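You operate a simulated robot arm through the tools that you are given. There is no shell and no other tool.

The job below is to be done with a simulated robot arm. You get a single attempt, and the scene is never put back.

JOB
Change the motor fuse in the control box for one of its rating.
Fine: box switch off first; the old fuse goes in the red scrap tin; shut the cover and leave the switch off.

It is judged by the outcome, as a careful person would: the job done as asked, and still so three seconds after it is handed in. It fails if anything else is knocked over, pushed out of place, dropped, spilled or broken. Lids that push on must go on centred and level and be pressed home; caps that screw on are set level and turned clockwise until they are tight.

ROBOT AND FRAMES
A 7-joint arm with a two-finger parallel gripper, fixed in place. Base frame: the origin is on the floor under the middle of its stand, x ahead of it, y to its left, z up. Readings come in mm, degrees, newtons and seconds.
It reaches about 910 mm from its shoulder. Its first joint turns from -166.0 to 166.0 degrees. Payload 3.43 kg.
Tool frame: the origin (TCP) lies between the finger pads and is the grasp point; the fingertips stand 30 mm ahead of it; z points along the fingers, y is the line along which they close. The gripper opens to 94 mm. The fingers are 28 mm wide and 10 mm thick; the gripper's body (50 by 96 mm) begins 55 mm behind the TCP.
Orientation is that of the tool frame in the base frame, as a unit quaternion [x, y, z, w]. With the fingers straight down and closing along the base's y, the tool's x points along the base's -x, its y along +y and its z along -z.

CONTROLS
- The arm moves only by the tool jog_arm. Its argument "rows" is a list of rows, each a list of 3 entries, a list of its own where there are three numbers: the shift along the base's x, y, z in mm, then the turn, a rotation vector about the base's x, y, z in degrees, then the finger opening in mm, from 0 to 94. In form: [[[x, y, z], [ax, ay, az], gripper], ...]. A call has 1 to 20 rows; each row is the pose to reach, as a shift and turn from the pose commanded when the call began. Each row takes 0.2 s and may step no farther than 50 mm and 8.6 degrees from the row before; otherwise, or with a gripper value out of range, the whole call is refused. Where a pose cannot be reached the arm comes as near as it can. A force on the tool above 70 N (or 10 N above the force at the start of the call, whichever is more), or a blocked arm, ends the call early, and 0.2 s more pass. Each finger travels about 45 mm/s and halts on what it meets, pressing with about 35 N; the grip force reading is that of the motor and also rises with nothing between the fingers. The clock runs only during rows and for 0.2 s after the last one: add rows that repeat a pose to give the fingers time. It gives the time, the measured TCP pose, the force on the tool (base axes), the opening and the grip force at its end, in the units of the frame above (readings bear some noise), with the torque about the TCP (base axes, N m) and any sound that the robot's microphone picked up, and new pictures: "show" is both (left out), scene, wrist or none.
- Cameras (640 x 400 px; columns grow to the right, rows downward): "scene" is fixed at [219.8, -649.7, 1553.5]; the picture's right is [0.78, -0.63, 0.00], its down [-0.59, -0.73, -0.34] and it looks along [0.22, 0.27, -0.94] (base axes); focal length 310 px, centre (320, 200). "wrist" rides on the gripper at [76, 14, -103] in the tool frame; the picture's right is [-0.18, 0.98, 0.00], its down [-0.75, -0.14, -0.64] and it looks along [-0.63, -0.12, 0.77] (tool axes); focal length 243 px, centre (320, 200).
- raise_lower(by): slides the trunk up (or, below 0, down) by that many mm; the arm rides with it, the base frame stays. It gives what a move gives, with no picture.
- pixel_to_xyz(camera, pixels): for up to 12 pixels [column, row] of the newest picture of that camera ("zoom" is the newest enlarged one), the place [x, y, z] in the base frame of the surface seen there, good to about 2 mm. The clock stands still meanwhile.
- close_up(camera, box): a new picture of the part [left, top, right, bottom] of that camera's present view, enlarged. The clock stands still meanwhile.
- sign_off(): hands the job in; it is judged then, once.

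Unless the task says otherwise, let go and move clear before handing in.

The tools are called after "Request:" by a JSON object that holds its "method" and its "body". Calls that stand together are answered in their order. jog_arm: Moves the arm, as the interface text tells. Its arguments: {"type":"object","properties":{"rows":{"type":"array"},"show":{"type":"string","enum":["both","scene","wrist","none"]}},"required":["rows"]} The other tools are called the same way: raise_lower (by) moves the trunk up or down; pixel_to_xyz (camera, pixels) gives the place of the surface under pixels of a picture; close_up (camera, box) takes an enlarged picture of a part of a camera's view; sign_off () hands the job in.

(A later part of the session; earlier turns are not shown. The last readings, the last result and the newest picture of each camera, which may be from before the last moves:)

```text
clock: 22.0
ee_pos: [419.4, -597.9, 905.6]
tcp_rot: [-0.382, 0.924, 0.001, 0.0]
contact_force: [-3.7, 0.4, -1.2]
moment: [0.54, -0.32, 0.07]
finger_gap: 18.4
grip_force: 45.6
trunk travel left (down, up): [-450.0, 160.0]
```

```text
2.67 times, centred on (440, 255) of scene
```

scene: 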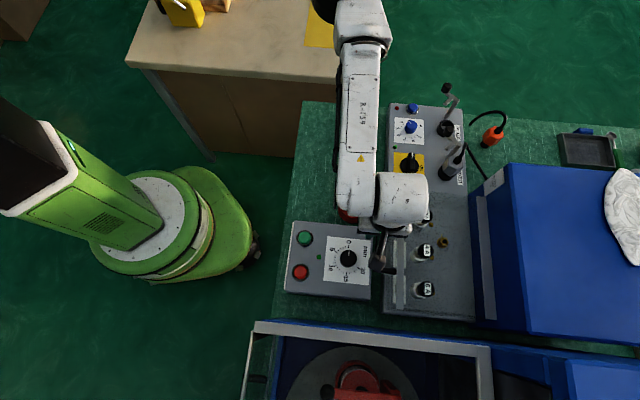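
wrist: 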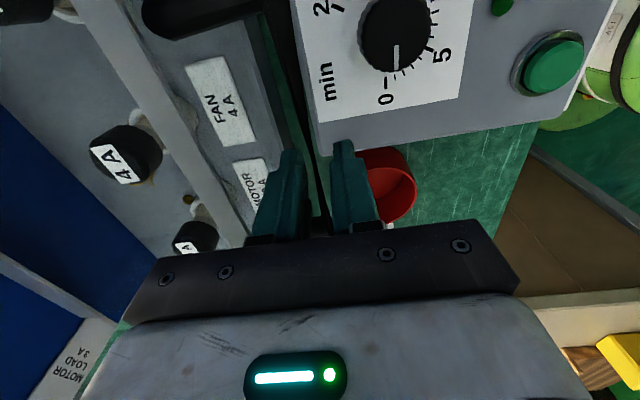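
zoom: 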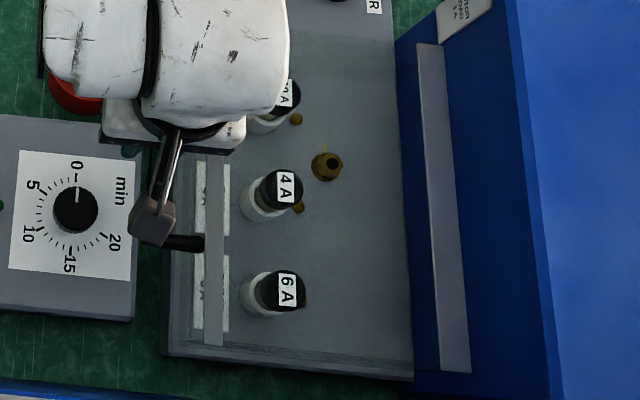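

It rose with almost no force. I'll measure the bars to see which edge moved.

Request:
{"method": "pixel_to_xyz", "body": {"camera": "zoom", "pixels": [[213, 220], [213, 300], [215, 340], [430, 60], [440, 150], [450, 300], [455, 360], [182, 242]]}}

```text
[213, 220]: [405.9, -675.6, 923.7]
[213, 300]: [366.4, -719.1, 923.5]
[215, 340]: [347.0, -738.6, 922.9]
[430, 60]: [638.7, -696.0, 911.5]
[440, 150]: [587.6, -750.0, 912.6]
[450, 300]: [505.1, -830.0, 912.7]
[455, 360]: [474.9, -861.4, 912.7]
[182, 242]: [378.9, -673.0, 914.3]
```

The front bar rose 12 mm while the back bar stayed at z≈912: the cover is hinged along the back top edge. I'll lift further along that arc (about 14°) and check forces.

Request:
{"method": "jog_arm", "body": {"rows": [[[0.4, -0.4, 8], [0, 0, 0], 4], [[0.8, -0.8, 16], [0, 0, 0], 4], [[1.2, -1.2, 24], [0, 0, 0], 4], [[1.6, -1.6, 32], [0, 0, 0], 4], [[2, -2, 40], [0, 0, 0], 4]], "show": "scene"}}

Request:
{"method": "close_up", "body": {"camera": "scene", "box": [370, 180, 510, 330]}}

```text
clock: 23.2
ee_pos: [422.0, -600.0, 947.1]
tcp_rot: [-0.383, 0.924, -0.001, 0.0]
contact_force: [-5.6, -2.2, -0.5]
moment: [0.05, -0.02, 0.04]
finger_gap: 18.1
grip_force: 44.5
trunk travel left (down, up): [-450.0, 160.0]
```

scene: 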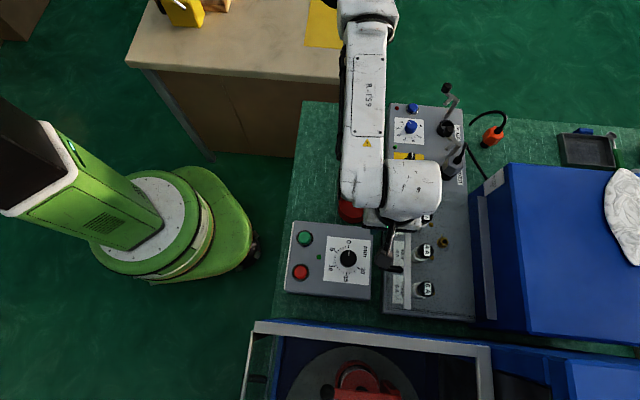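

```text
2.67 times, centred on (440, 255) of scene
```

zoom: 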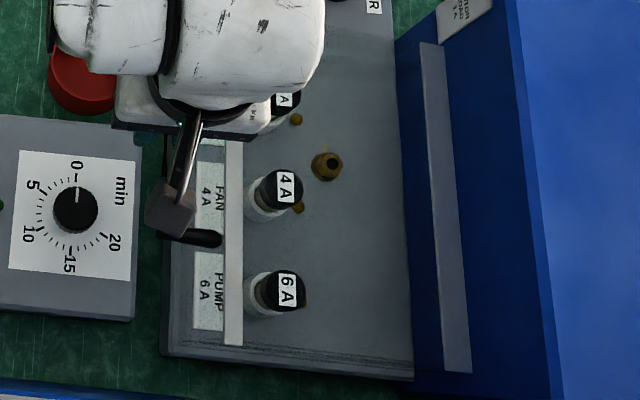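

Forces stay tiny, matching a hinge near b=945, z≈908. I'll follow the arc up to about 45°.

Request:
{"method": "jog_arm", "body": {"rows": [[[3, -3, 19.6], [0, 0, 0], 4], [[7.2, -7.2, 38.4], [0, 0, 0], 4], [[12.6, -12.6, 56.6], [0, 0, 0], 4], [[19, -19, 74.1], [0, 0, 0], 4], [[26.5, -26.5, 90.7], [0, 0, 0], 4], [[35, -35, 106.4], [0, 0, 0], 4], [[44.4, -44.4, 120.9], [0, 0, 0], 4]], "show": "both"}}

```text
clock: 24.8
ee_pos: [466.1, -645.6, 1069.2]
tcp_rot: [-0.382, 0.924, 0.0, 0.0]
contact_force: [-11.4, 14.3, 17.4]
moment: [0.35, -0.02, 0.23]
finger_gap: 17.4
grip_force: 44.9
trunk travel left (down, up): [-450.0, 160.0]
```

scene: 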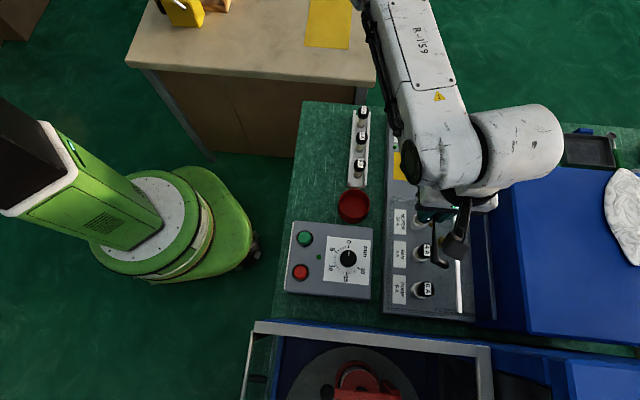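
wrist: 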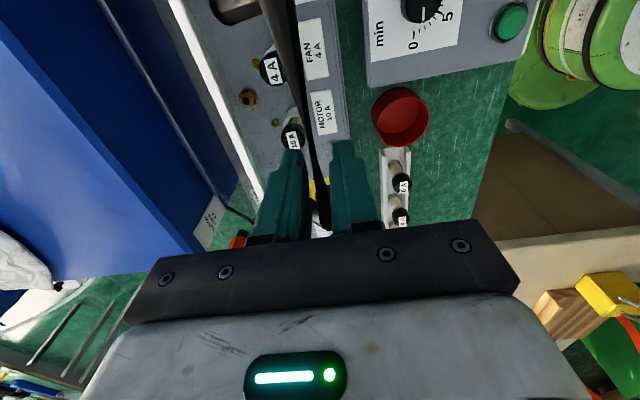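

The cover opens well; a ~25 N outward push says my arc is ~2 mm too tight, so I'll widen it slightly and continue to ~65°.

Request:
{"method": "jog_arm", "body": {"rows": [[[-1, 1, 1.8], [0, 0, 0], 4], [[9.1, -9.1, 15.2], [0, 0, 0], 4], [[20.4, -20.4, 27.3], [0, 0, 0], 4], [[32.2, -32.2, 38.1], [0, 0, 0], 4], [[44.7, -44.7, 47.3], [0, 0, 0], 4]], "show": "both"}}

```text
clock: 26.0
ee_pos: [511.0, -689.1, 1116.4]
tcp_rot: [-0.382, 0.924, -0.001, 0.0]
contact_force: [-10.1, 2.2, 18.8]
moment: [0.32, -0.35, 0.47]
finger_gap: 16.1
grip_force: 37.0
trunk travel left (down, up): [-450.0, 160.0]
```

scene: 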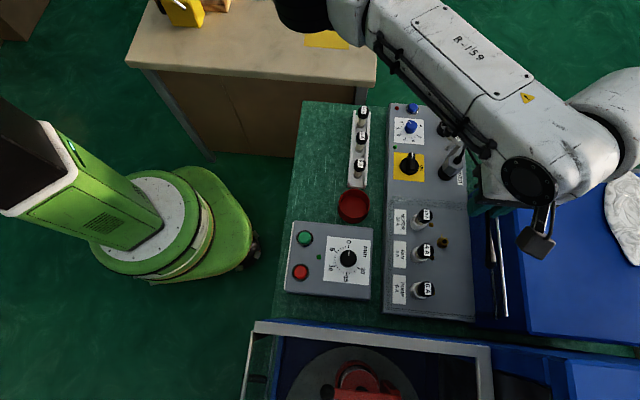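
wrist: 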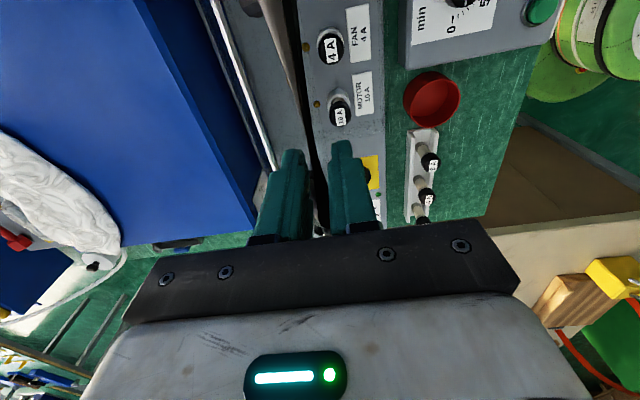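

Cover is at about 69° open with moderate force. I'll continue in small steps to 75–80° along a slightly larger radius and watch reach.

Request:
{"method": "jog_arm", "body": {"rows": [[[6.5, -6.5, 5], [0, 0, 0], 4], [[12.7, -12.7, 9.5], [0, 0, 0], 4], [[19.5, -19.5, 12.8], [0, 0, 0], 4], [[26.2, -26.2, 15.8], [0, 0, 0], 4], [[33, -33, 18.2], [0, 0, 0], 4]], "show": "both"}}

```text
clock: 27.2
ee_pos: [519.0, -690.1, 1124.5]
tcp_rot: [-0.379, 0.925, -0.001, -0.003]
contact_force: [-26.1, -33.8, -12.5]
moment: [-0.31, 0.23, 0.48]
finger_gap: 13.9
grip_force: 44.5
out of reach, approached as far as the arm can: row 1, 2, 3, 4, 5
trunk travel left (down, up): [-450.0, 160.0]
```

scene: 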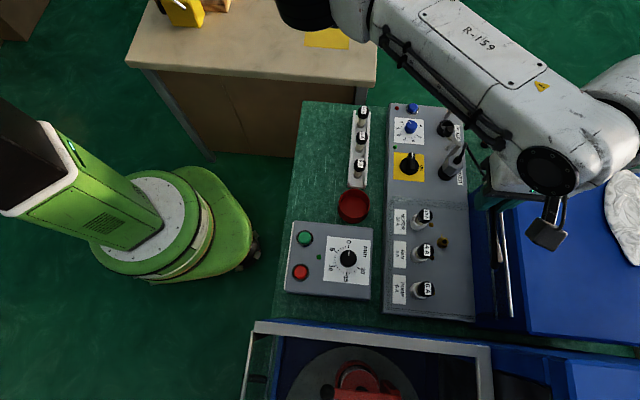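
wrist: 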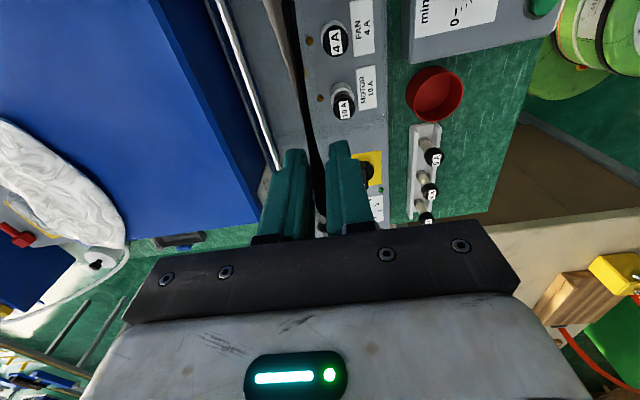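

The hand with vertical fingers runs out of reach here (TCP b≈855, cover ~70°). I'll test whether the cover holds by itself by opening the fingers slightly, with the outer finger still there to catch the rod.

Request:
{"method": "jog_arm", "body": {"rows": [[[0, 0, 0], [0, 0, 0], 24], [[0, 0, 0], [0, 0, 0], 24]], "show": "wrist"}}

Request:
{"method": "close_up", "body": {"camera": "wrist", "box": [200, 40, 400, 240]}}

```text
clock: 27.8
ee_pos: [521.0, -689.0, 1126.6]
tcp_rot: [-0.381, 0.924, 0.0, -0.001]
contact_force: [-23.5, -22.5, 1.3]
moment: [-0.54, 0.81, -0.36]
finger_gap: 23.1
grip_force: 0.3
trunk travel left (down, up): [-450.0, 160.0]
```

wrist: 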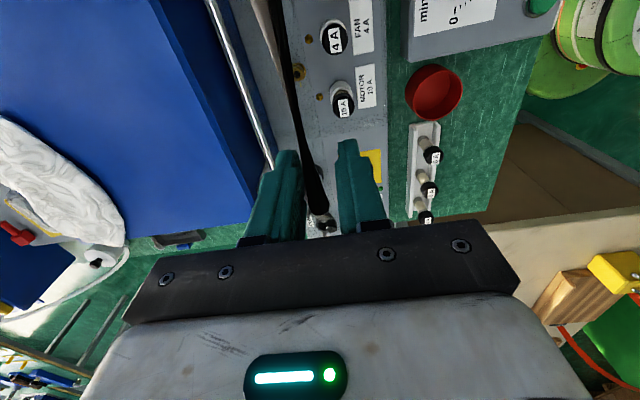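

```text
2.00 times, centred on (300, 140) of wrist
```

zoom: 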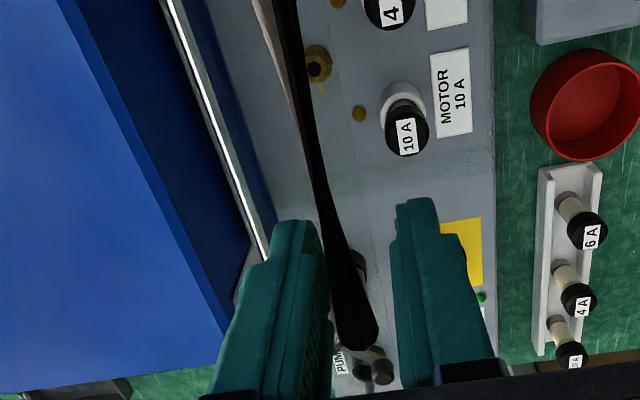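

The rod didn't drop onto the outer finger, but the finger edge presses the post (~32 N along −a). I'll back off 6 mm along −a to free it and see whether the cover holds.

Request:
{"method": "jog_arm", "body": {"rows": [[[-2, -2, 0], [0, 0, 0], 24], [[-4.5, -4.5, 0], [0, 0, 0], 24], [[-4.5, -4.5, 0], [0, 0, 0], 28], [[-4.5, -4.5, 0], [0, 0, 0], 28]], "show": "both"}}

Request:
{"method": "close_up", "body": {"camera": "wrist", "box": [200, 40, 400, 240]}}

```text
clock: 28.8
ee_pos: [519.8, -687.9, 1126.3]
tcp_rot: [-0.383, 0.924, 0.001, 0.002]
contact_force: [-14.3, -8.9, 6.2]
moment: [-0.21, 0.4, -0.19]
finger_gap: 26.2
grip_force: 0.0
trunk travel left (down, up): [-450.0, 160.0]
```

scene: 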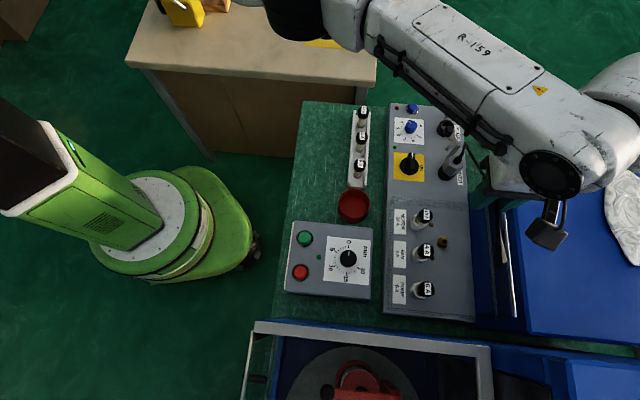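
wrist: 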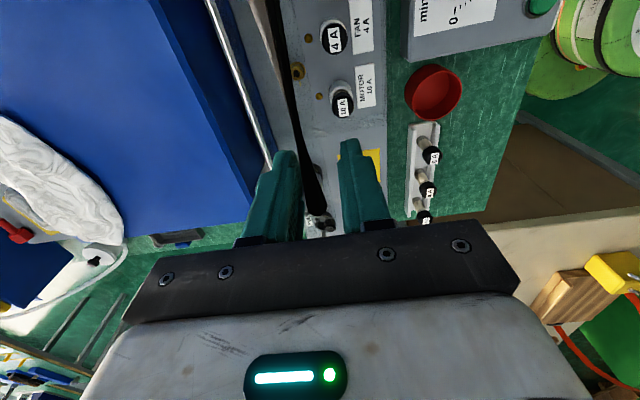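

```text
2.00 times, centred on (300, 140) of wrist
```

zoom: 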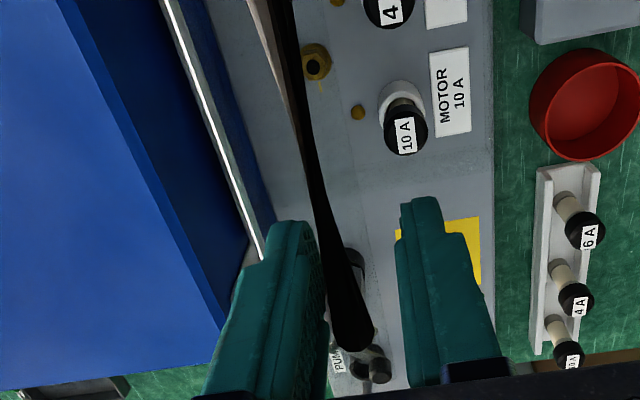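

Still ~16 N along −a, so I'll shift a bit more to −a and recheck.

Request:
{"method": "jog_arm", "body": {"rows": [[[-2, -2, 0], [0, 0, 0], 28], [[-5, -5, 0], [0, 0, 0], 28], [[-8, -8, 0], [0, 0, 0], 32], [[-8, -8, 0], [0, 0, 0], 32]], "show": "both"}}

Request:
{"method": "close_up", "body": {"camera": "wrist", "box": [200, 40, 400, 240]}}

```text
clock: 29.8
ee_pos: [512.4, -688.5, 1125.6]
tcp_rot: [-0.383, 0.924, 0.001, 0.0]
contact_force: [0.2, 0.3, 0.2]
moment: [0.0, 0.04, 0.01]
finger_gap: 32.0
grip_force: 0.0
out of reach, approached as far as the arm can: row 1, 2, 3, 4
trunk travel left (down, up): [-450.0, 160.0]
```

scene: 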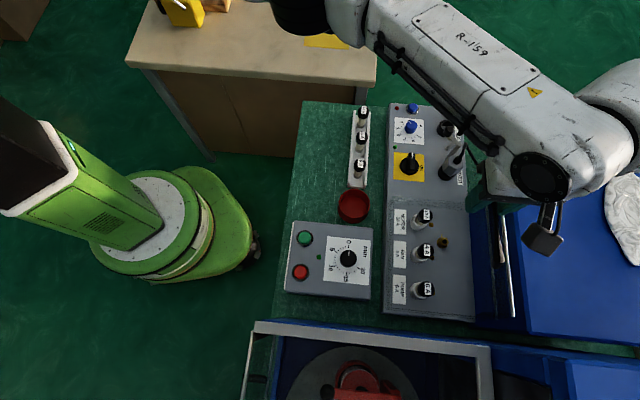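
wrist: 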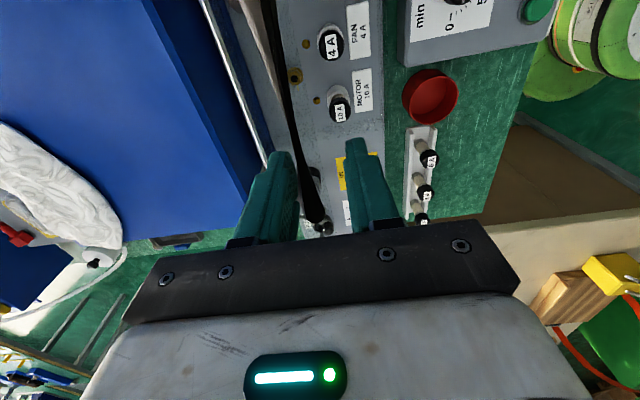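

```text
2.00 times, centred on (300, 140) of wrist
```

zoom: 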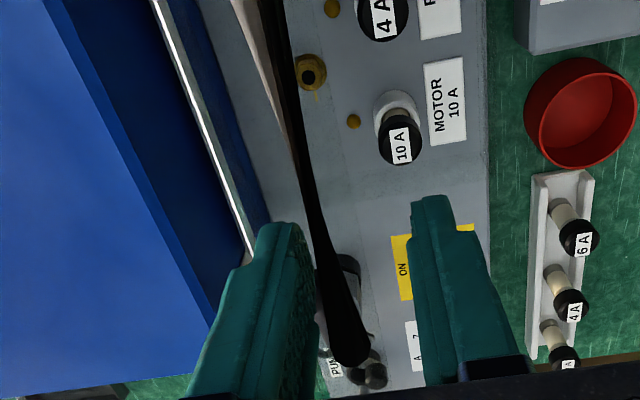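

Forces are now zero and the rod sits free between the fingers, so the cover holds by itself around 70°. I'll confirm its position before tilting the hand to push it further.

Request:
{"method": "pixel_to_xyz", "body": {"camera": "zoom", "pixels": [[345, 330], [330, 290], [318, 250], [305, 190], [285, 110], [352, 350], [250, 240], [200, 110], [265, 60], [250, 20]]}}

Request:
{"method": "close_up", "body": {"camera": "scene", "box": [440, 150, 560, 330]}}

```text
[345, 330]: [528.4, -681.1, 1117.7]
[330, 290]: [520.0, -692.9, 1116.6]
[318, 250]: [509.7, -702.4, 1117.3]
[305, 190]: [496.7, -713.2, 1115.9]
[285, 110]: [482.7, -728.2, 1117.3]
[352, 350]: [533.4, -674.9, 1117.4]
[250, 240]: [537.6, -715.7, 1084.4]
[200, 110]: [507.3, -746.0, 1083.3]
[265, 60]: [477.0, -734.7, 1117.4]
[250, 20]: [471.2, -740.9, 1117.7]
```

```text
2.22 times, centred on (500, 240) of scene
```

zoom: 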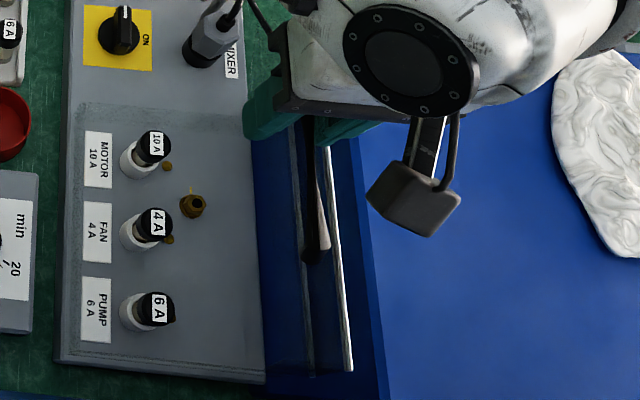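

The rod is at b≈857, z≈1113 (cover ≈71°). I'll tilt the hand 40° about the rod direction so the wrist comes nearer to the robot, giving reach to push further.

Request:
{"method": "jog_arm", "body": {"rows": [[[0, 0, 0], [-5.66, -5.66, 0], 36], [[0, 0, 0], [-11.3, -11.3, 0], 36], [[0, 0, 0], [-17, -17, 0], 36], [[0, 0, 0], [-22.6, -22.6, 0], 36], [[0, 0, 0], [-28.3, -28.3, 0], 36]], "show": "both"}}

Request:
{"method": "close_up", "body": {"camera": "wrist", "box": [200, 40, 400, 240]}}

```text
clock: 31.0
ee_pos: [510.0, -689.1, 1126.7]
tcp_rot: [-0.359, 0.868, -0.317, 0.131]
contact_force: [-0.4, 0.3, -0.6]
moment: [-0.01, -0.01, 0.0]
finger_gap: 36.0
grip_force: 0.1
trunk travel left (down, up): [-450.0, 160.0]
```

scene: 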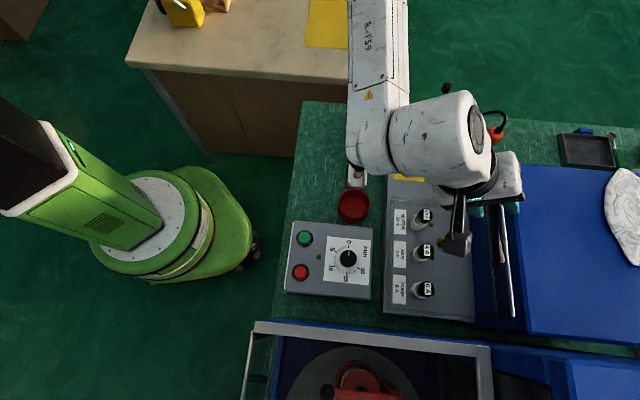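
wrist: 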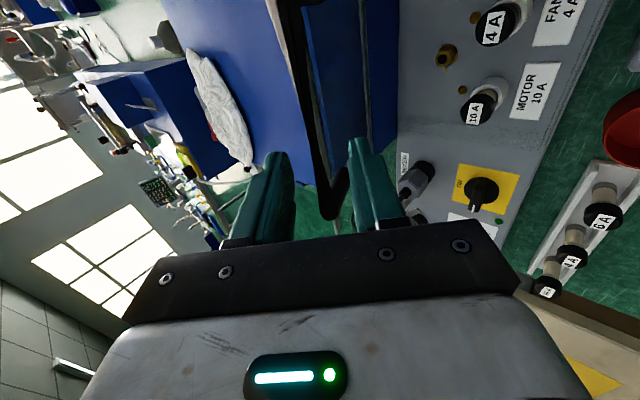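

```text
2.00 times, centred on (300, 140) of wrist
```

zoom: 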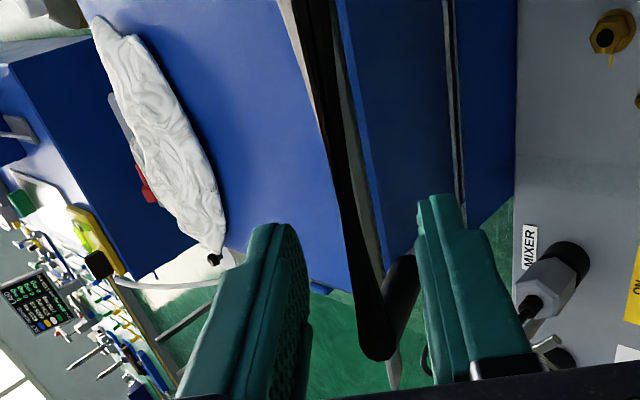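

Rod is nicely straddled with the tilted hand and no force. I'll narrow the fingers a little and push along the arc toward vertical.

Request:
{"method": "jog_arm", "body": {"rows": [[[0, 0, 0], [0, 0, 0], 26], [[6, -6, 5], [0, 0, 0], 26], [[12.7, -12.7, 10], [0, 0, 0], 26], [[19.5, -19.5, 12.5], [0, 0, 0], 26], [[26.2, -26.2, 15], [0, 0, 0], 26], [[33, -33, 17], [0, 0, 0], 26], [[40, -40, 19], [0, 0, 0], 26]], "show": "both"}}

Request:
{"method": "close_up", "body": {"camera": "wrist", "box": [200, 40, 400, 240]}}

```text
clock: 32.6
ee_pos: [551.1, -730.4, 1143.6]
tcp_rot: [-0.359, 0.868, -0.317, 0.131]
contact_force: [-0.9, 0.6, -1.3]
moment: [-0.01, 0.03, 0.0]
finger_gap: 26.1
grip_force: 0.2
trunk travel left (down, up): [-450.0, 160.0]
```

scene: 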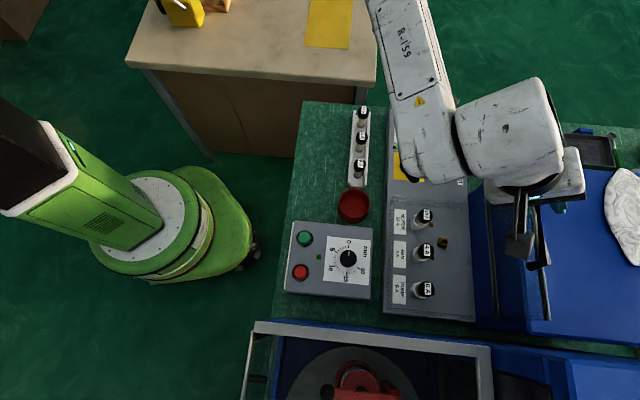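
wrist: 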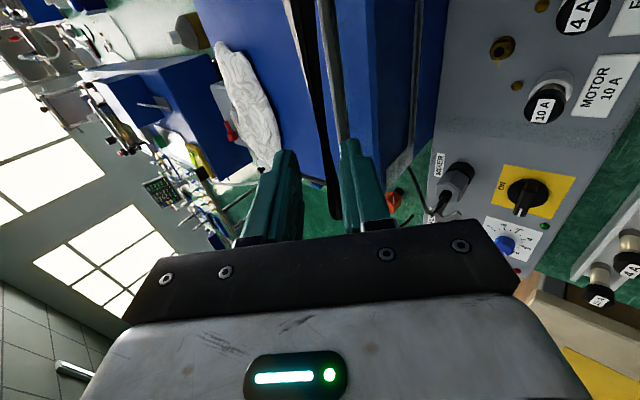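

```text
2.00 times, centred on (300, 140) of wrist
```

zoom: 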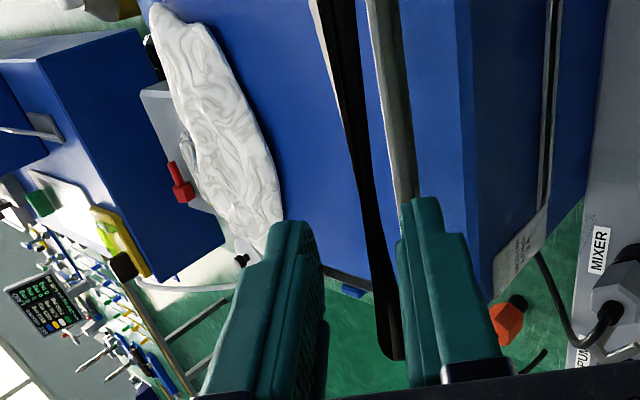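

The cover followed with almost no force. Measuring rod and front bar now.

Request:
{"method": "pixel_to_xyz", "body": {"camera": "zoom", "pixels": [[385, 320], [365, 220], [350, 130], [335, 40], [400, 170], [390, 90], [380, 20], [545, 150], [550, 50]]}}

```text
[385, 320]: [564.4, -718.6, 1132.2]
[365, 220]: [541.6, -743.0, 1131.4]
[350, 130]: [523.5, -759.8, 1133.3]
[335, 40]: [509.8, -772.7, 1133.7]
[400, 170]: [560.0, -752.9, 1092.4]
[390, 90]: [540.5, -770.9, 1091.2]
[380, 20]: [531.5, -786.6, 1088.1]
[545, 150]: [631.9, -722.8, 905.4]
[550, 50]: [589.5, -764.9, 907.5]
```

Cover is at about 82°, with the back of the hinge bar close to the blue box face (b≈960). I'll push gently a little further in small steps, watching the force so as not to press on the blue box.

Request:
{"method": "jog_arm", "body": {"rows": [[[3, -3, 0.5], [0, 0, 0], 26], [[6, -6, 1], [0, 0, 0], 26], [[9, -9, 1.5], [0, 0, 0], 26], [[12, -12, 2], [0, 0, 0], 26], [[15, -15, 2], [0, 0, 0], 26]], "show": "both"}}

Request:
{"method": "close_up", "body": {"camera": "wrist", "box": [200, 40, 400, 240]}}

```text
clock: 33.8
ee_pos: [565.0, -745.8, 1147.2]
tcp_rot: [-0.359, 0.868, -0.316, 0.131]
contact_force: [-0.6, 0.2, -1.3]
moment: [0.01, -0.03, 0.0]
finger_gap: 26.1
grip_force: 0.4
trunk travel left (down, up): [-450.0, 160.0]
```

scene: 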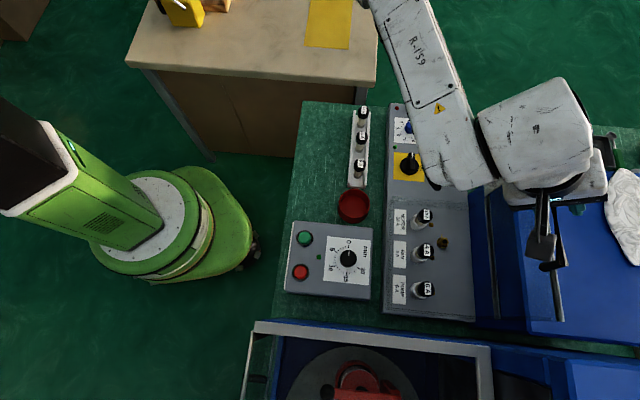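
wrist: 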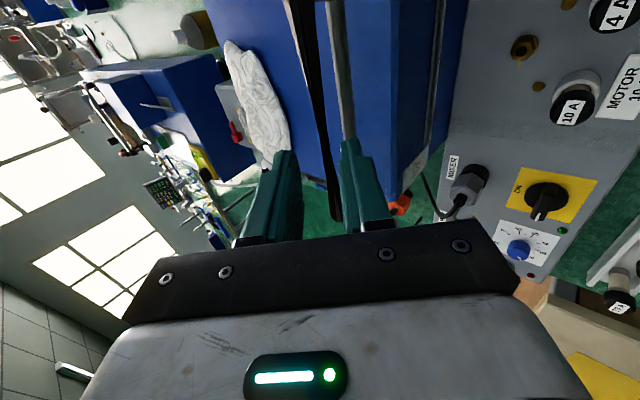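

```text
2.00 times, centred on (300, 140) of wrist
```

zoom: 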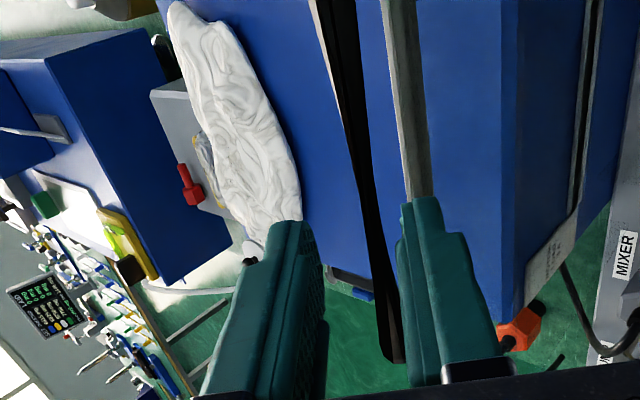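

Still no resistance (≈87° now). Another small push.

Request:
{"method": "jog_arm", "body": {"rows": [[[3, -3, 0], [0, 0, 0], 26], [[6, -6, 0], [0, 0, 0], 26], [[9, -9, 0], [0, 0, 0], 26], [[12, -12, 0], [0, 0, 0], 26]], "show": "both"}}

Request:
{"method": "close_up", "body": {"camera": "wrist", "box": [200, 40, 400, 240]}}

```text
clock: 34.8
ee_pos: [577.8, -755.6, 1148.5]
tcp_rot: [-0.358, 0.869, -0.316, 0.131]
contact_force: [0.3, -0.1, 0.6]
moment: [0.02, -0.01, -0.01]
finger_gap: 26.0
grip_force: 0.1
trunk travel left (down, up): [-450.0, 160.0]
```

scene: 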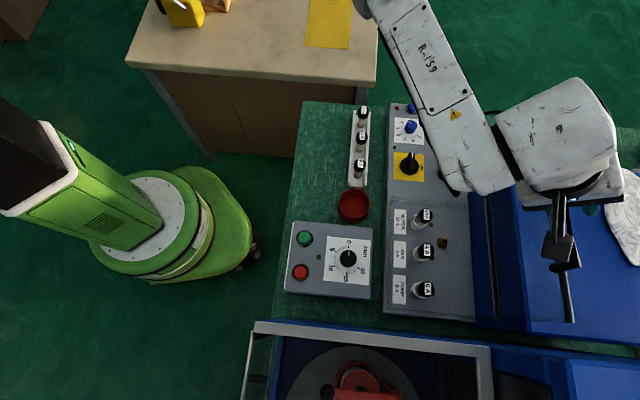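
wrist: 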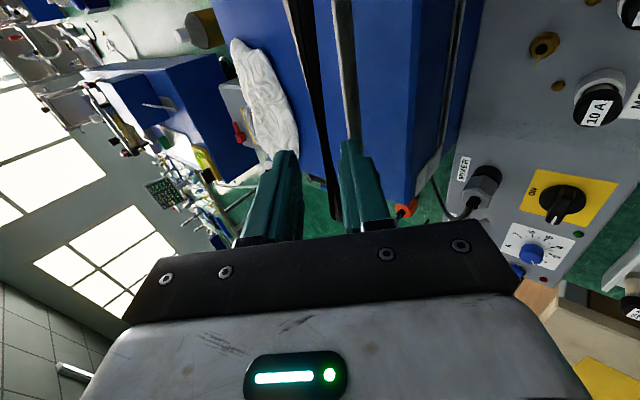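

```text
2.00 times, centred on (300, 140) of wrist
```

zoom: 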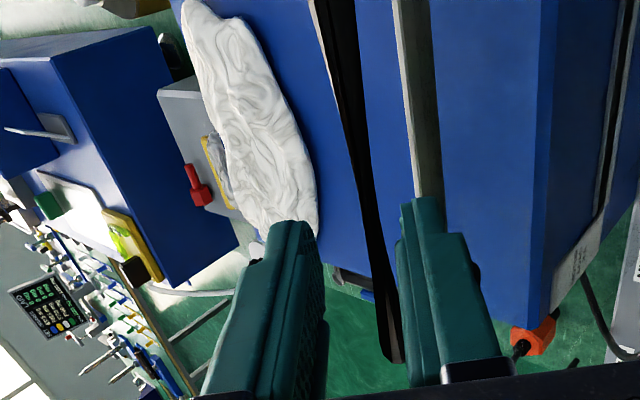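

Request:
{"method": "pixel_to_xyz", "body": {"camera": "zoom", "pixels": [[385, 320], [365, 220], [350, 130], [335, 40], [425, 170], [415, 90], [408, 20], [620, 150], [625, 50], [540, 150]]}}

```text
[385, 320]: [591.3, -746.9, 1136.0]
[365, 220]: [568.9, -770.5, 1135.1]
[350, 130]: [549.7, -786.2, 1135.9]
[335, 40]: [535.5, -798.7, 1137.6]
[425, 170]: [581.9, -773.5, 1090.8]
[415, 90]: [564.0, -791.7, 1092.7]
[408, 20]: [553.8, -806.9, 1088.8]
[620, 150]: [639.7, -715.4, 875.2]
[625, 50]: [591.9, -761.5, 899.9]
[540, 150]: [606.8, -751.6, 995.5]
```

The cover stands at about 90° (front bar b≈958, z≈1091) with no force. I'll open a bit, withdraw along the finger direction, and check that the cover stays.

Request:
{"method": "jog_arm", "body": {"rows": [[[0, 0, 0], [0, 0, 0], 36], [[-9, 9, 15.3], [0, 0, 0], 36], [[-18.2, 18.2, 30.6], [0, 0, 0], 36], [[-27.3, 27.3, 46], [0, 0, 0], 36], [[-45, 45, 60], [0, 0, 0], 36], [[-70, 70, 65], [0, 0, 0], 36], [[-100, 100, 65], [0, 0, 0], 40], [[-130, 130, 65], [0, 0, 0], 50]], "show": "both"}}

Request:
{"method": "close_up", "body": {"camera": "scene", "box": [370, 150, 600, 340]}}

```text
clock: 36.6
ee_pos: [446.1, -628.0, 1213.3]
tcp_rot: [-0.36, 0.867, -0.317, 0.131]
contact_force: [-0.3, -0.4, -0.2]
moment: [0.0, -0.02, -0.01]
finger_gap: 50.0
grip_force: 0.0
trunk travel left (down, up): [-450.0, 160.0]
```

scene: 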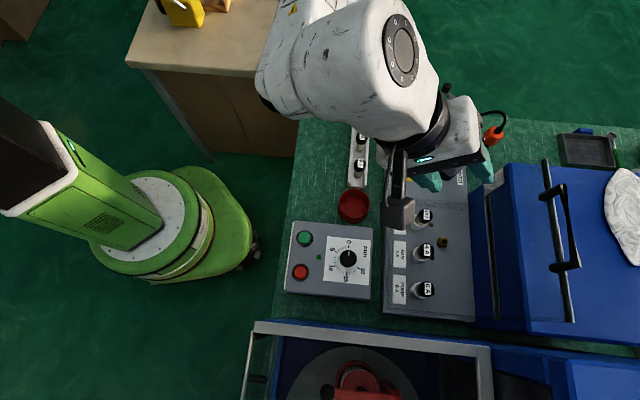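
wrist: 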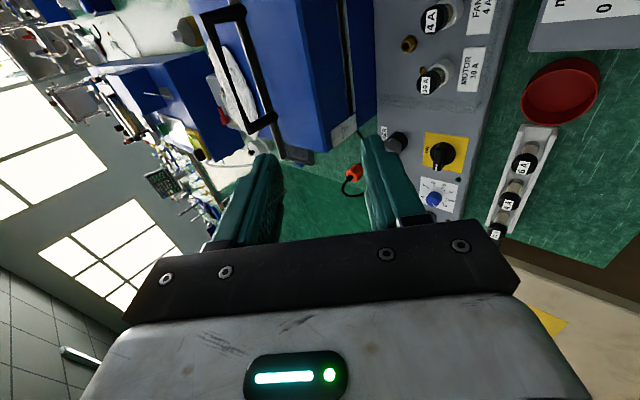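

```text
2.11 times, centred on (485, 245) of scene
```

zoom: 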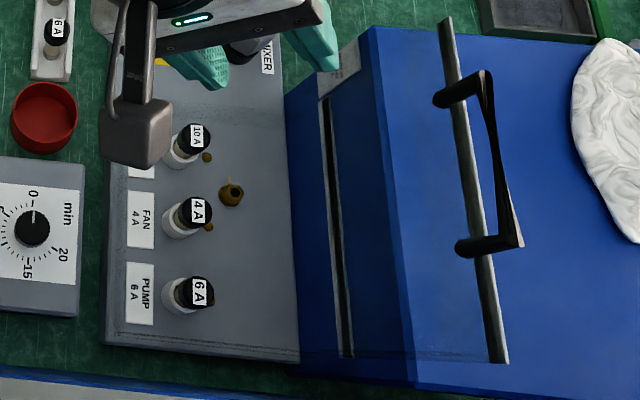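

The cover stays upright by itself (front bar near zoom (470,190)). I'll now level the hand, turn it to yaw −45° (camera on the robot side), and look closely at the motor fuse.

Request:
{"method": "jog_arm", "body": {"rows": [[[0, 0, 0], [5.66, 5.66, 0], 60], [[5, 8, -10], [11.3, 11.3, 0], 60], [[10, 18, -20], [17, 17, 0], 60], [[18, 32, -40], [22.6, 22.6, 0], 60], [[27, 46, -70], [28.3, 28.3, 0], 60]], "show": "none"}}

Request:
{"method": "jog_arm", "body": {"rows": [[[0, 0, 0], [0, 0, -7.5], 60], [[0, 0, 0], [0, 0, -15], 60], [[0, 0, 0], [0, 0, -22.5], 60], [[0, 0, 0], [0, 0, -30], 60], [[0, 0, 0], [0, 0, -37.5], 60], [[0, 0, 0], [0, 0, -45], 60], [[0, 0, -10], [0, 0, -52.5], 60], [[0, 0, -20], [0, 0, -60], 60], [[0, 0, -40], [0, 0, -67.5], 60], [[0, 0, -60], [0, 0, -75], 60], [[0, 0, -85], [0, 0, -82.5], 60], [[0, 0, -110], [0, 0, -90], 60]], "show": "both"}}

```text
clock: 37.8
ee_pos: [474.8, -580.1, 1143.8]
tcp_rot: [-0.382, 0.924, 0.001, -0.001]
contact_force: [-1.6, -1.0, 0.6]
moment: [0.0, -0.02, -0.02]
finger_gap: 60.1
grip_force: 0.0
trunk travel left (down, up): [-450.0, 160.0]
```

```text
clock: 40.4
ee_pos: [474.5, -579.5, 1033.8]
tcp_rot: [0.384, 0.923, 0.0, 0.0]
contact_force: [-0.2, 0.3, 0.2]
moment: [0.0, 0.0, -0.02]
finger_gap: 60.0
grip_force: 0.0
trunk travel left (down, up): [-450.0, 160.0]
```

scene: 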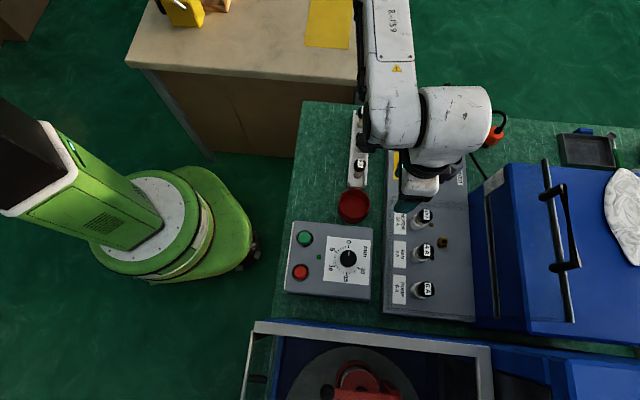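
wrist: 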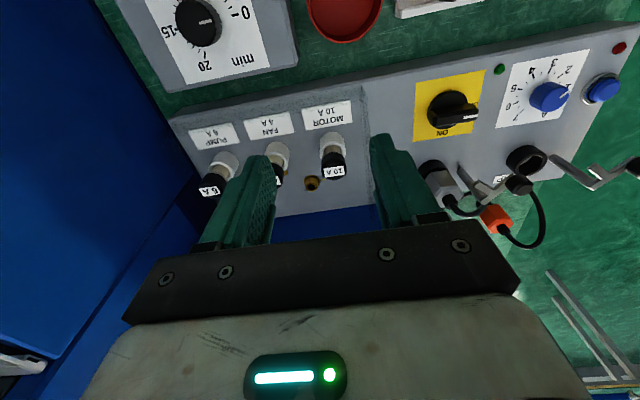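

The motor fuse is visible at (334,160). Enlarging and measuring it.

Request:
{"method": "close_up", "body": {"camera": "wrist", "box": [290, 95, 380, 195]}}

```text
4.00 times, centred on (335, 145) of wrist
```

zoom: 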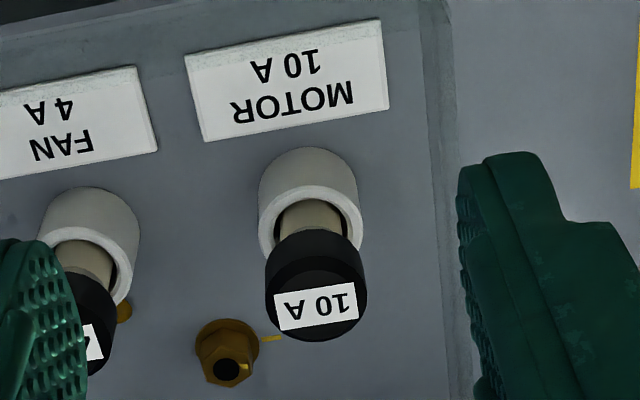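

Request:
{"method": "pixel_to_xyz", "body": {"camera": "zoom", "pixels": [[316, 300], [300, 300], [345, 300], [318, 325], [318, 280], [275, 300], [358, 295], [310, 215], [340, 185], [270, 230], [355, 225], [315, 255]]}}

Request:
{"method": "pixel_to_xyz", "body": {"camera": "wrist", "pixels": [[333, 171], [334, 160], [334, 178], [333, 140], [326, 150], [341, 148]]}}

```text
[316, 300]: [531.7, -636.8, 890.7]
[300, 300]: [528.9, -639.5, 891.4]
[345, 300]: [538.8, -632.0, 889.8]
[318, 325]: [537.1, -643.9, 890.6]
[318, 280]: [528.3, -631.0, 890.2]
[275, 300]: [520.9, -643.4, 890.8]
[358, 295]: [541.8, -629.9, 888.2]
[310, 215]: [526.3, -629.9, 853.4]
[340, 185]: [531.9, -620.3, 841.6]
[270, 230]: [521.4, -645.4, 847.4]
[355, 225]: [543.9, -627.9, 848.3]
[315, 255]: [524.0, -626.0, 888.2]
```

```text
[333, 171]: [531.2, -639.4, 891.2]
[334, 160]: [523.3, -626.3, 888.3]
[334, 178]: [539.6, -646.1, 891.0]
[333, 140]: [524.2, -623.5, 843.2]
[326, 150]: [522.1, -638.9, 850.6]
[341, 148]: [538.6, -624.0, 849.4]
```

Motor fuse cap: centre ≈(531.7,−636.9), Ø26, top z≈891; socket rim ≈z 850. I'll tilt the hand 15° away from the open cover and hover above it.

Request:
{"method": "jog_arm", "body": {"rows": [[[10, -10, 0], [-5.3, -5.3, 0], 60], [[20, -20, -10], [-10.6, -10.6, 0], 56], [[37, -37, -25], [-10.6, -10.6, 0], 50], [[54.1, -54.4, -45], [-10.6, -10.6, 0], 50], [[54.1, -54.4, -74], [-10.6, -10.6, 0], 50]], "show": "both"}}

Request:
{"method": "close_up", "body": {"camera": "wrist", "box": [230, 70, 410, 230]}}

```text
clock: 41.6
ee_pos: [528.1, -636.3, 956.3]
tcp_rot: [0.378, 0.916, -0.05, 0.121]
contact_force: [0.1, 0.0, 0.4]
moment: [0.0, -0.01, -0.03]
finger_gap: 49.9
grip_force: 0.0
trunk travel left (down, up): [-450.0, 160.0]
```

scene: 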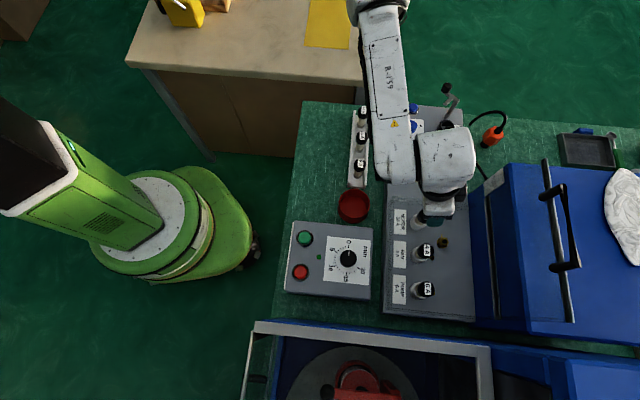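
wrist: 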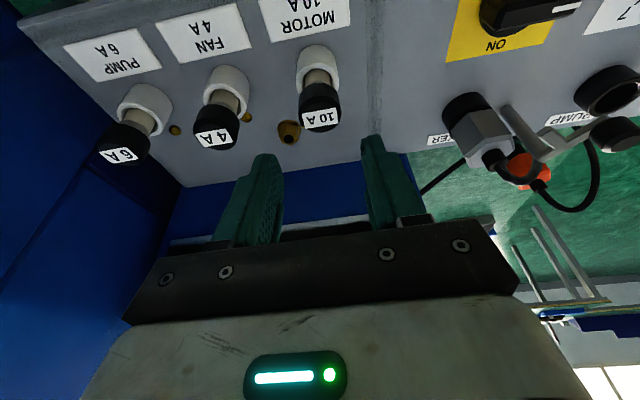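

```text
2.50 times, centred on (320, 150) of wrist
```

zoom: 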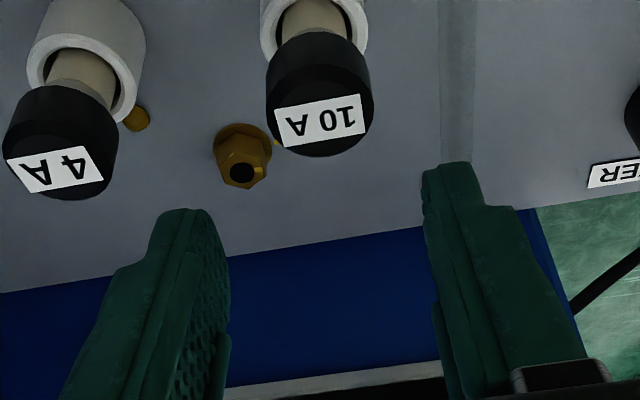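

Now measuring the cap from this closer pose before descending.

Request:
{"method": "pixel_to_xyz", "body": {"camera": "zoom", "pixels": [[320, 120], [275, 122], [368, 115], [320, 150], [318, 95], [270, 90], [367, 80], [318, 60], [320, 22], [245, 165]]}}

```text
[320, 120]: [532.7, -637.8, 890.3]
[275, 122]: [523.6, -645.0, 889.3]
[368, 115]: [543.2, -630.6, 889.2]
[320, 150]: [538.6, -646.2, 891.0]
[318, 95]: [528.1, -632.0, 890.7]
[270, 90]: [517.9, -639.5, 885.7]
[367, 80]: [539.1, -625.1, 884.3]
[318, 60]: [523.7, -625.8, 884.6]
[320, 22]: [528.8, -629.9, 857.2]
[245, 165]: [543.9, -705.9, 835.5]
```

Cap centre ≈ (531.4,−636). Descending with fingers 50 mm open to straddle the cap (tips just above the socket rim).

Request:
{"method": "jog_arm", "body": {"rows": [[[0.5, 1.5, -25], [0, 0, 0], 50], [[0.5, 1.5, -45], [0, 0, 0], 50], [[0.5, 1.5, -58], [0, 0, 0], 50], [[0.5, 1.5, -66], [0, 0, 0], 50]], "show": "both"}}

Request:
{"method": "close_up", "body": {"camera": "wrist", "box": [230, 90, 410, 240]}}

```text
clock: 42.6
ee_pos: [528.8, -633.7, 890.1]
tcp_rot: [0.379, 0.916, -0.05, 0.121]
contact_force: [-0.1, 0.3, 0.3]
moment: [-0.03, -0.01, 0.02]
finger_gap: 49.9
grip_force: 0.0
trunk travel left (down, up): [-450.0, 160.0]
```

scene: 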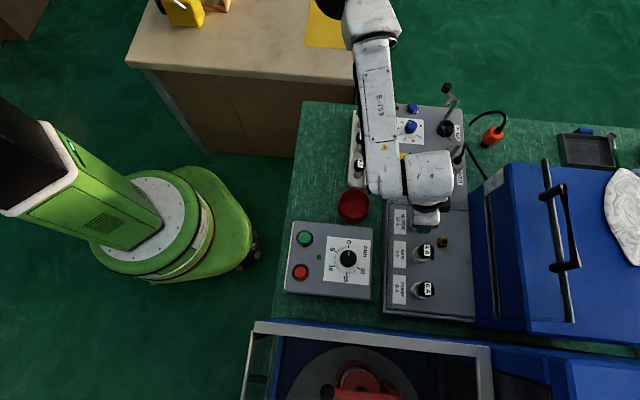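
wrist: 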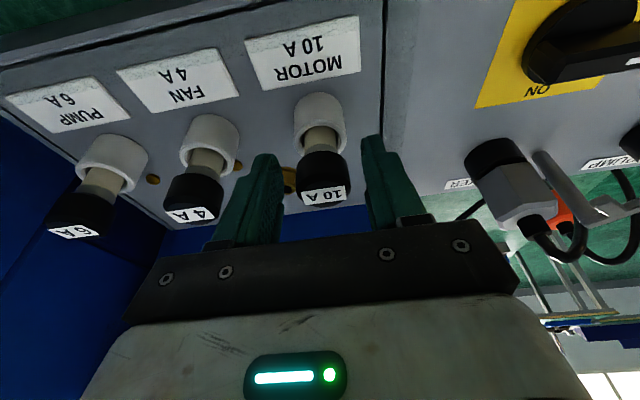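

```text
2.67 times, centred on (320, 165) of wrist
```

zoom: 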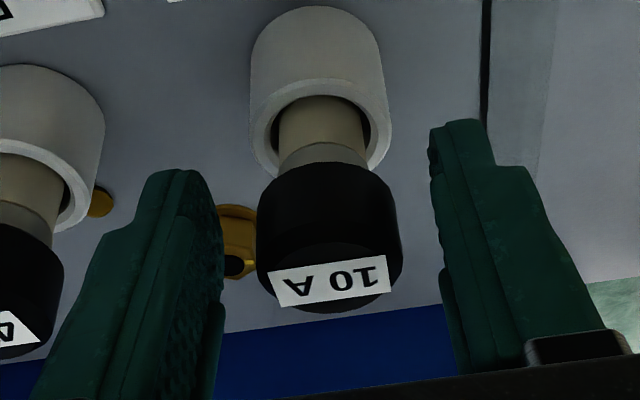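

The cap is centred between the fingers. Closing on it.

Request:
{"method": "jog_arm", "body": {"rows": [[[0, 0, 0], [0, 0, 0], 32], [[0, 0, 0], [0, 0, 0], 20], [[0, 0, 0], [0, 0, 0], 16], [[0, 0, 0], [0, 0, 0], 16]], "show": "wrist"}}

```text
clock: 43.6
ee_pos: [530.5, -633.7, 892.3]
tcp_rot: [0.38, 0.916, -0.05, 0.121]
contact_force: [1.4, 0.4, 5.5]
moment: [-0.02, -0.12, 0.02]
finger_gap: 29.7
grip_force: 34.8
trunk travel left (down, up): [-450.0, 160.0]
```

wrist: 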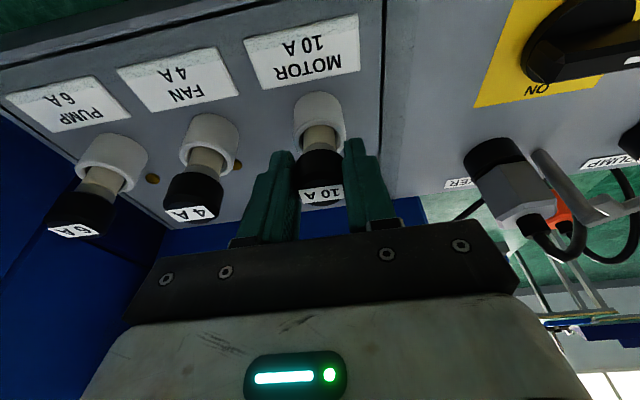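

Gripped at 29.7 mm gap. Pulling straight up slowly, watching the force.

Request:
{"method": "jog_arm", "body": {"rows": [[[0, 0, 0], [0, 0, 0], 16], [[0, 0, 4], [0, 0, 0], 16], [[0, 0, 9], [0, 0, 0], 16], [[0, 0, 15], [0, 0, 0], 16], [[0, 0, 22], [0, 0, 0], 16]], "show": "wrist"}}

```text
clock: 44.8
ee_pos: [528.2, -635.0, 912.8]
tcp_rot: [0.381, 0.915, -0.051, 0.121]
contact_force: [-0.2, -0.4, -0.6]
moment: [0.0, 0.0, 0.0]
finger_gap: 29.8
grip_force: 34.8
trunk travel left (down, up): [-450.0, 160.0]
```

wrist: 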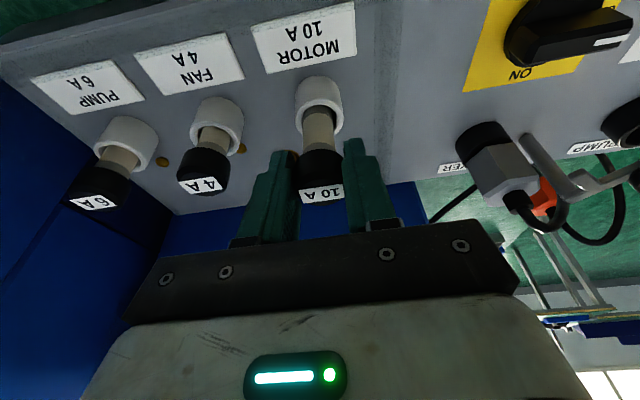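

The fuse is coming out with the hand (more of its body shows above the socket at (318,125)). Continuing straight up.

Request:
{"method": "jog_arm", "body": {"rows": [[[0, 0, 10], [0, 0, 0], 16], [[0, 0, 25], [0, 0, 0], 16], [[0, 0, 40], [0, 0, 0], 16], [[0, 0, 60], [0, 0, 0], 16], [[0, 0, 80], [0, 0, 0], 16]], "show": "both"}}

Request:
{"method": "close_up", "body": {"camera": "wrist", "box": [230, 60, 410, 240]}}

```text
clock: 46.0
ee_pos: [529.7, -635.2, 993.6]
tcp_rot: [0.38, 0.916, -0.051, 0.121]
contact_force: [-0.3, 0.0, -0.7]
moment: [0.0, -0.02, -0.03]
finger_gap: 29.8
grip_force: 35.0
trunk travel left (down, up): [-450.0, 160.0]
```

scene: 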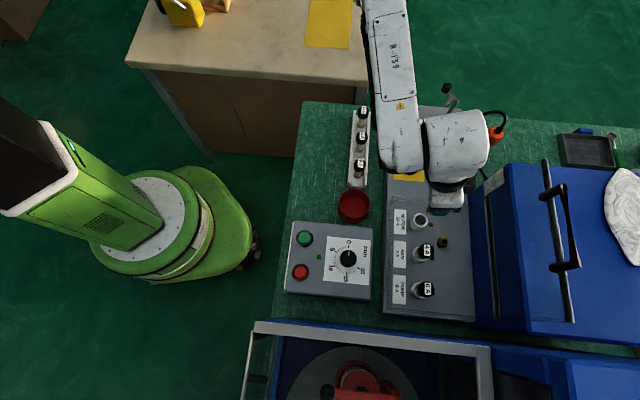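
wrist: 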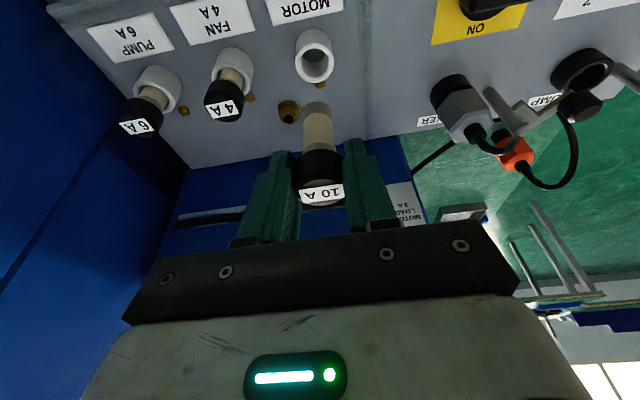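

```text
2.22 times, centred on (320, 150) of wrist
```

zoom: 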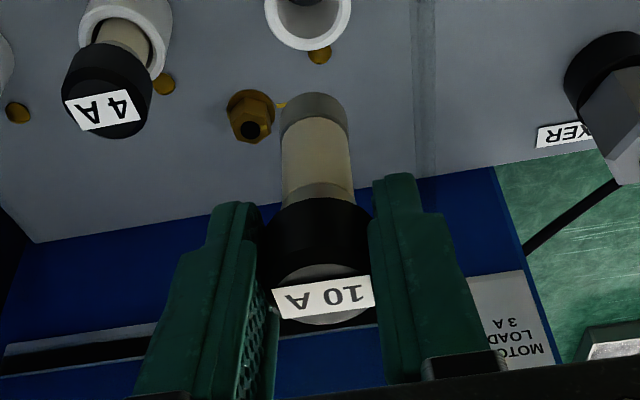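

The old fuse is out and the socket at (314,58) is empty. I'll measure the fuse in hand and the empty socket.

Request:
{"method": "pixel_to_xyz", "body": {"camera": "zoom", "pixels": [[315, 105], [285, 112], [345, 112], [318, 160], [318, 215], [322, 250], [324, 295], [285, 300], [365, 295]]}}

Request:
{"method": "pixel_to_xyz", "body": {"camera": "wrist", "pixels": [[297, 60], [331, 55], [314, 34], [316, 79], [314, 55], [314, 65], [305, 75], [326, 72]]}}

Request:
{"method": "close_up", "body": {"camera": "wrist", "box": [280, 20, 350, 90]}}

```text
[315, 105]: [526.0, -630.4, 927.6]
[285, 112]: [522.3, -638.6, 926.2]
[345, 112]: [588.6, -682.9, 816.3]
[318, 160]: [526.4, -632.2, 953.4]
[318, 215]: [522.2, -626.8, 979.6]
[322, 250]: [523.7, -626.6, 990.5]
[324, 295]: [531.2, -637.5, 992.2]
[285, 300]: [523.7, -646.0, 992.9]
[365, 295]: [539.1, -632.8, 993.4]
```

```text
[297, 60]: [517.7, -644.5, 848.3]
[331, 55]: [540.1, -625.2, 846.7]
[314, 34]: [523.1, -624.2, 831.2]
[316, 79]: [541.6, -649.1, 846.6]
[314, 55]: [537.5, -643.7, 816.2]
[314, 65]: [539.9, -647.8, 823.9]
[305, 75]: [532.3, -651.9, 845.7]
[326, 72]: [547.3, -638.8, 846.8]
```

```text
5.71 times, centred on (315, 55) of wrist
```

zoom: 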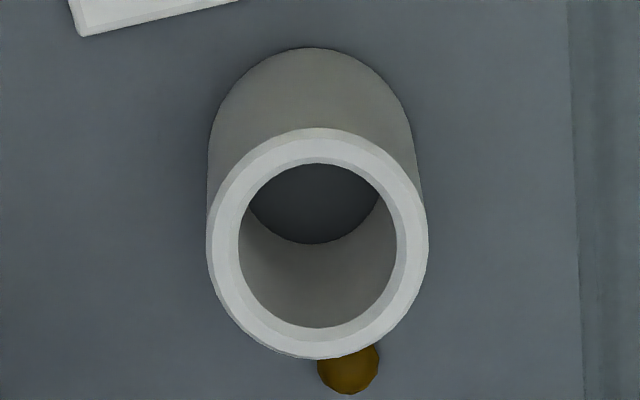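

The fuse is ~70 mm long, body ~18 mm, socket bore ~22 mm. Now the red tin: measuring its rim and floor.

Request:
{"method": "close_up", "body": {"camera": "scene", "box": [325, 180, 385, 230]}}

```text
8.00 times, centred on (355, 205) of scene
```

zoom: 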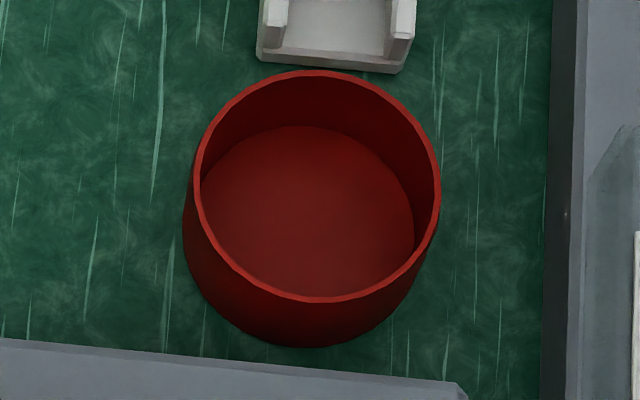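

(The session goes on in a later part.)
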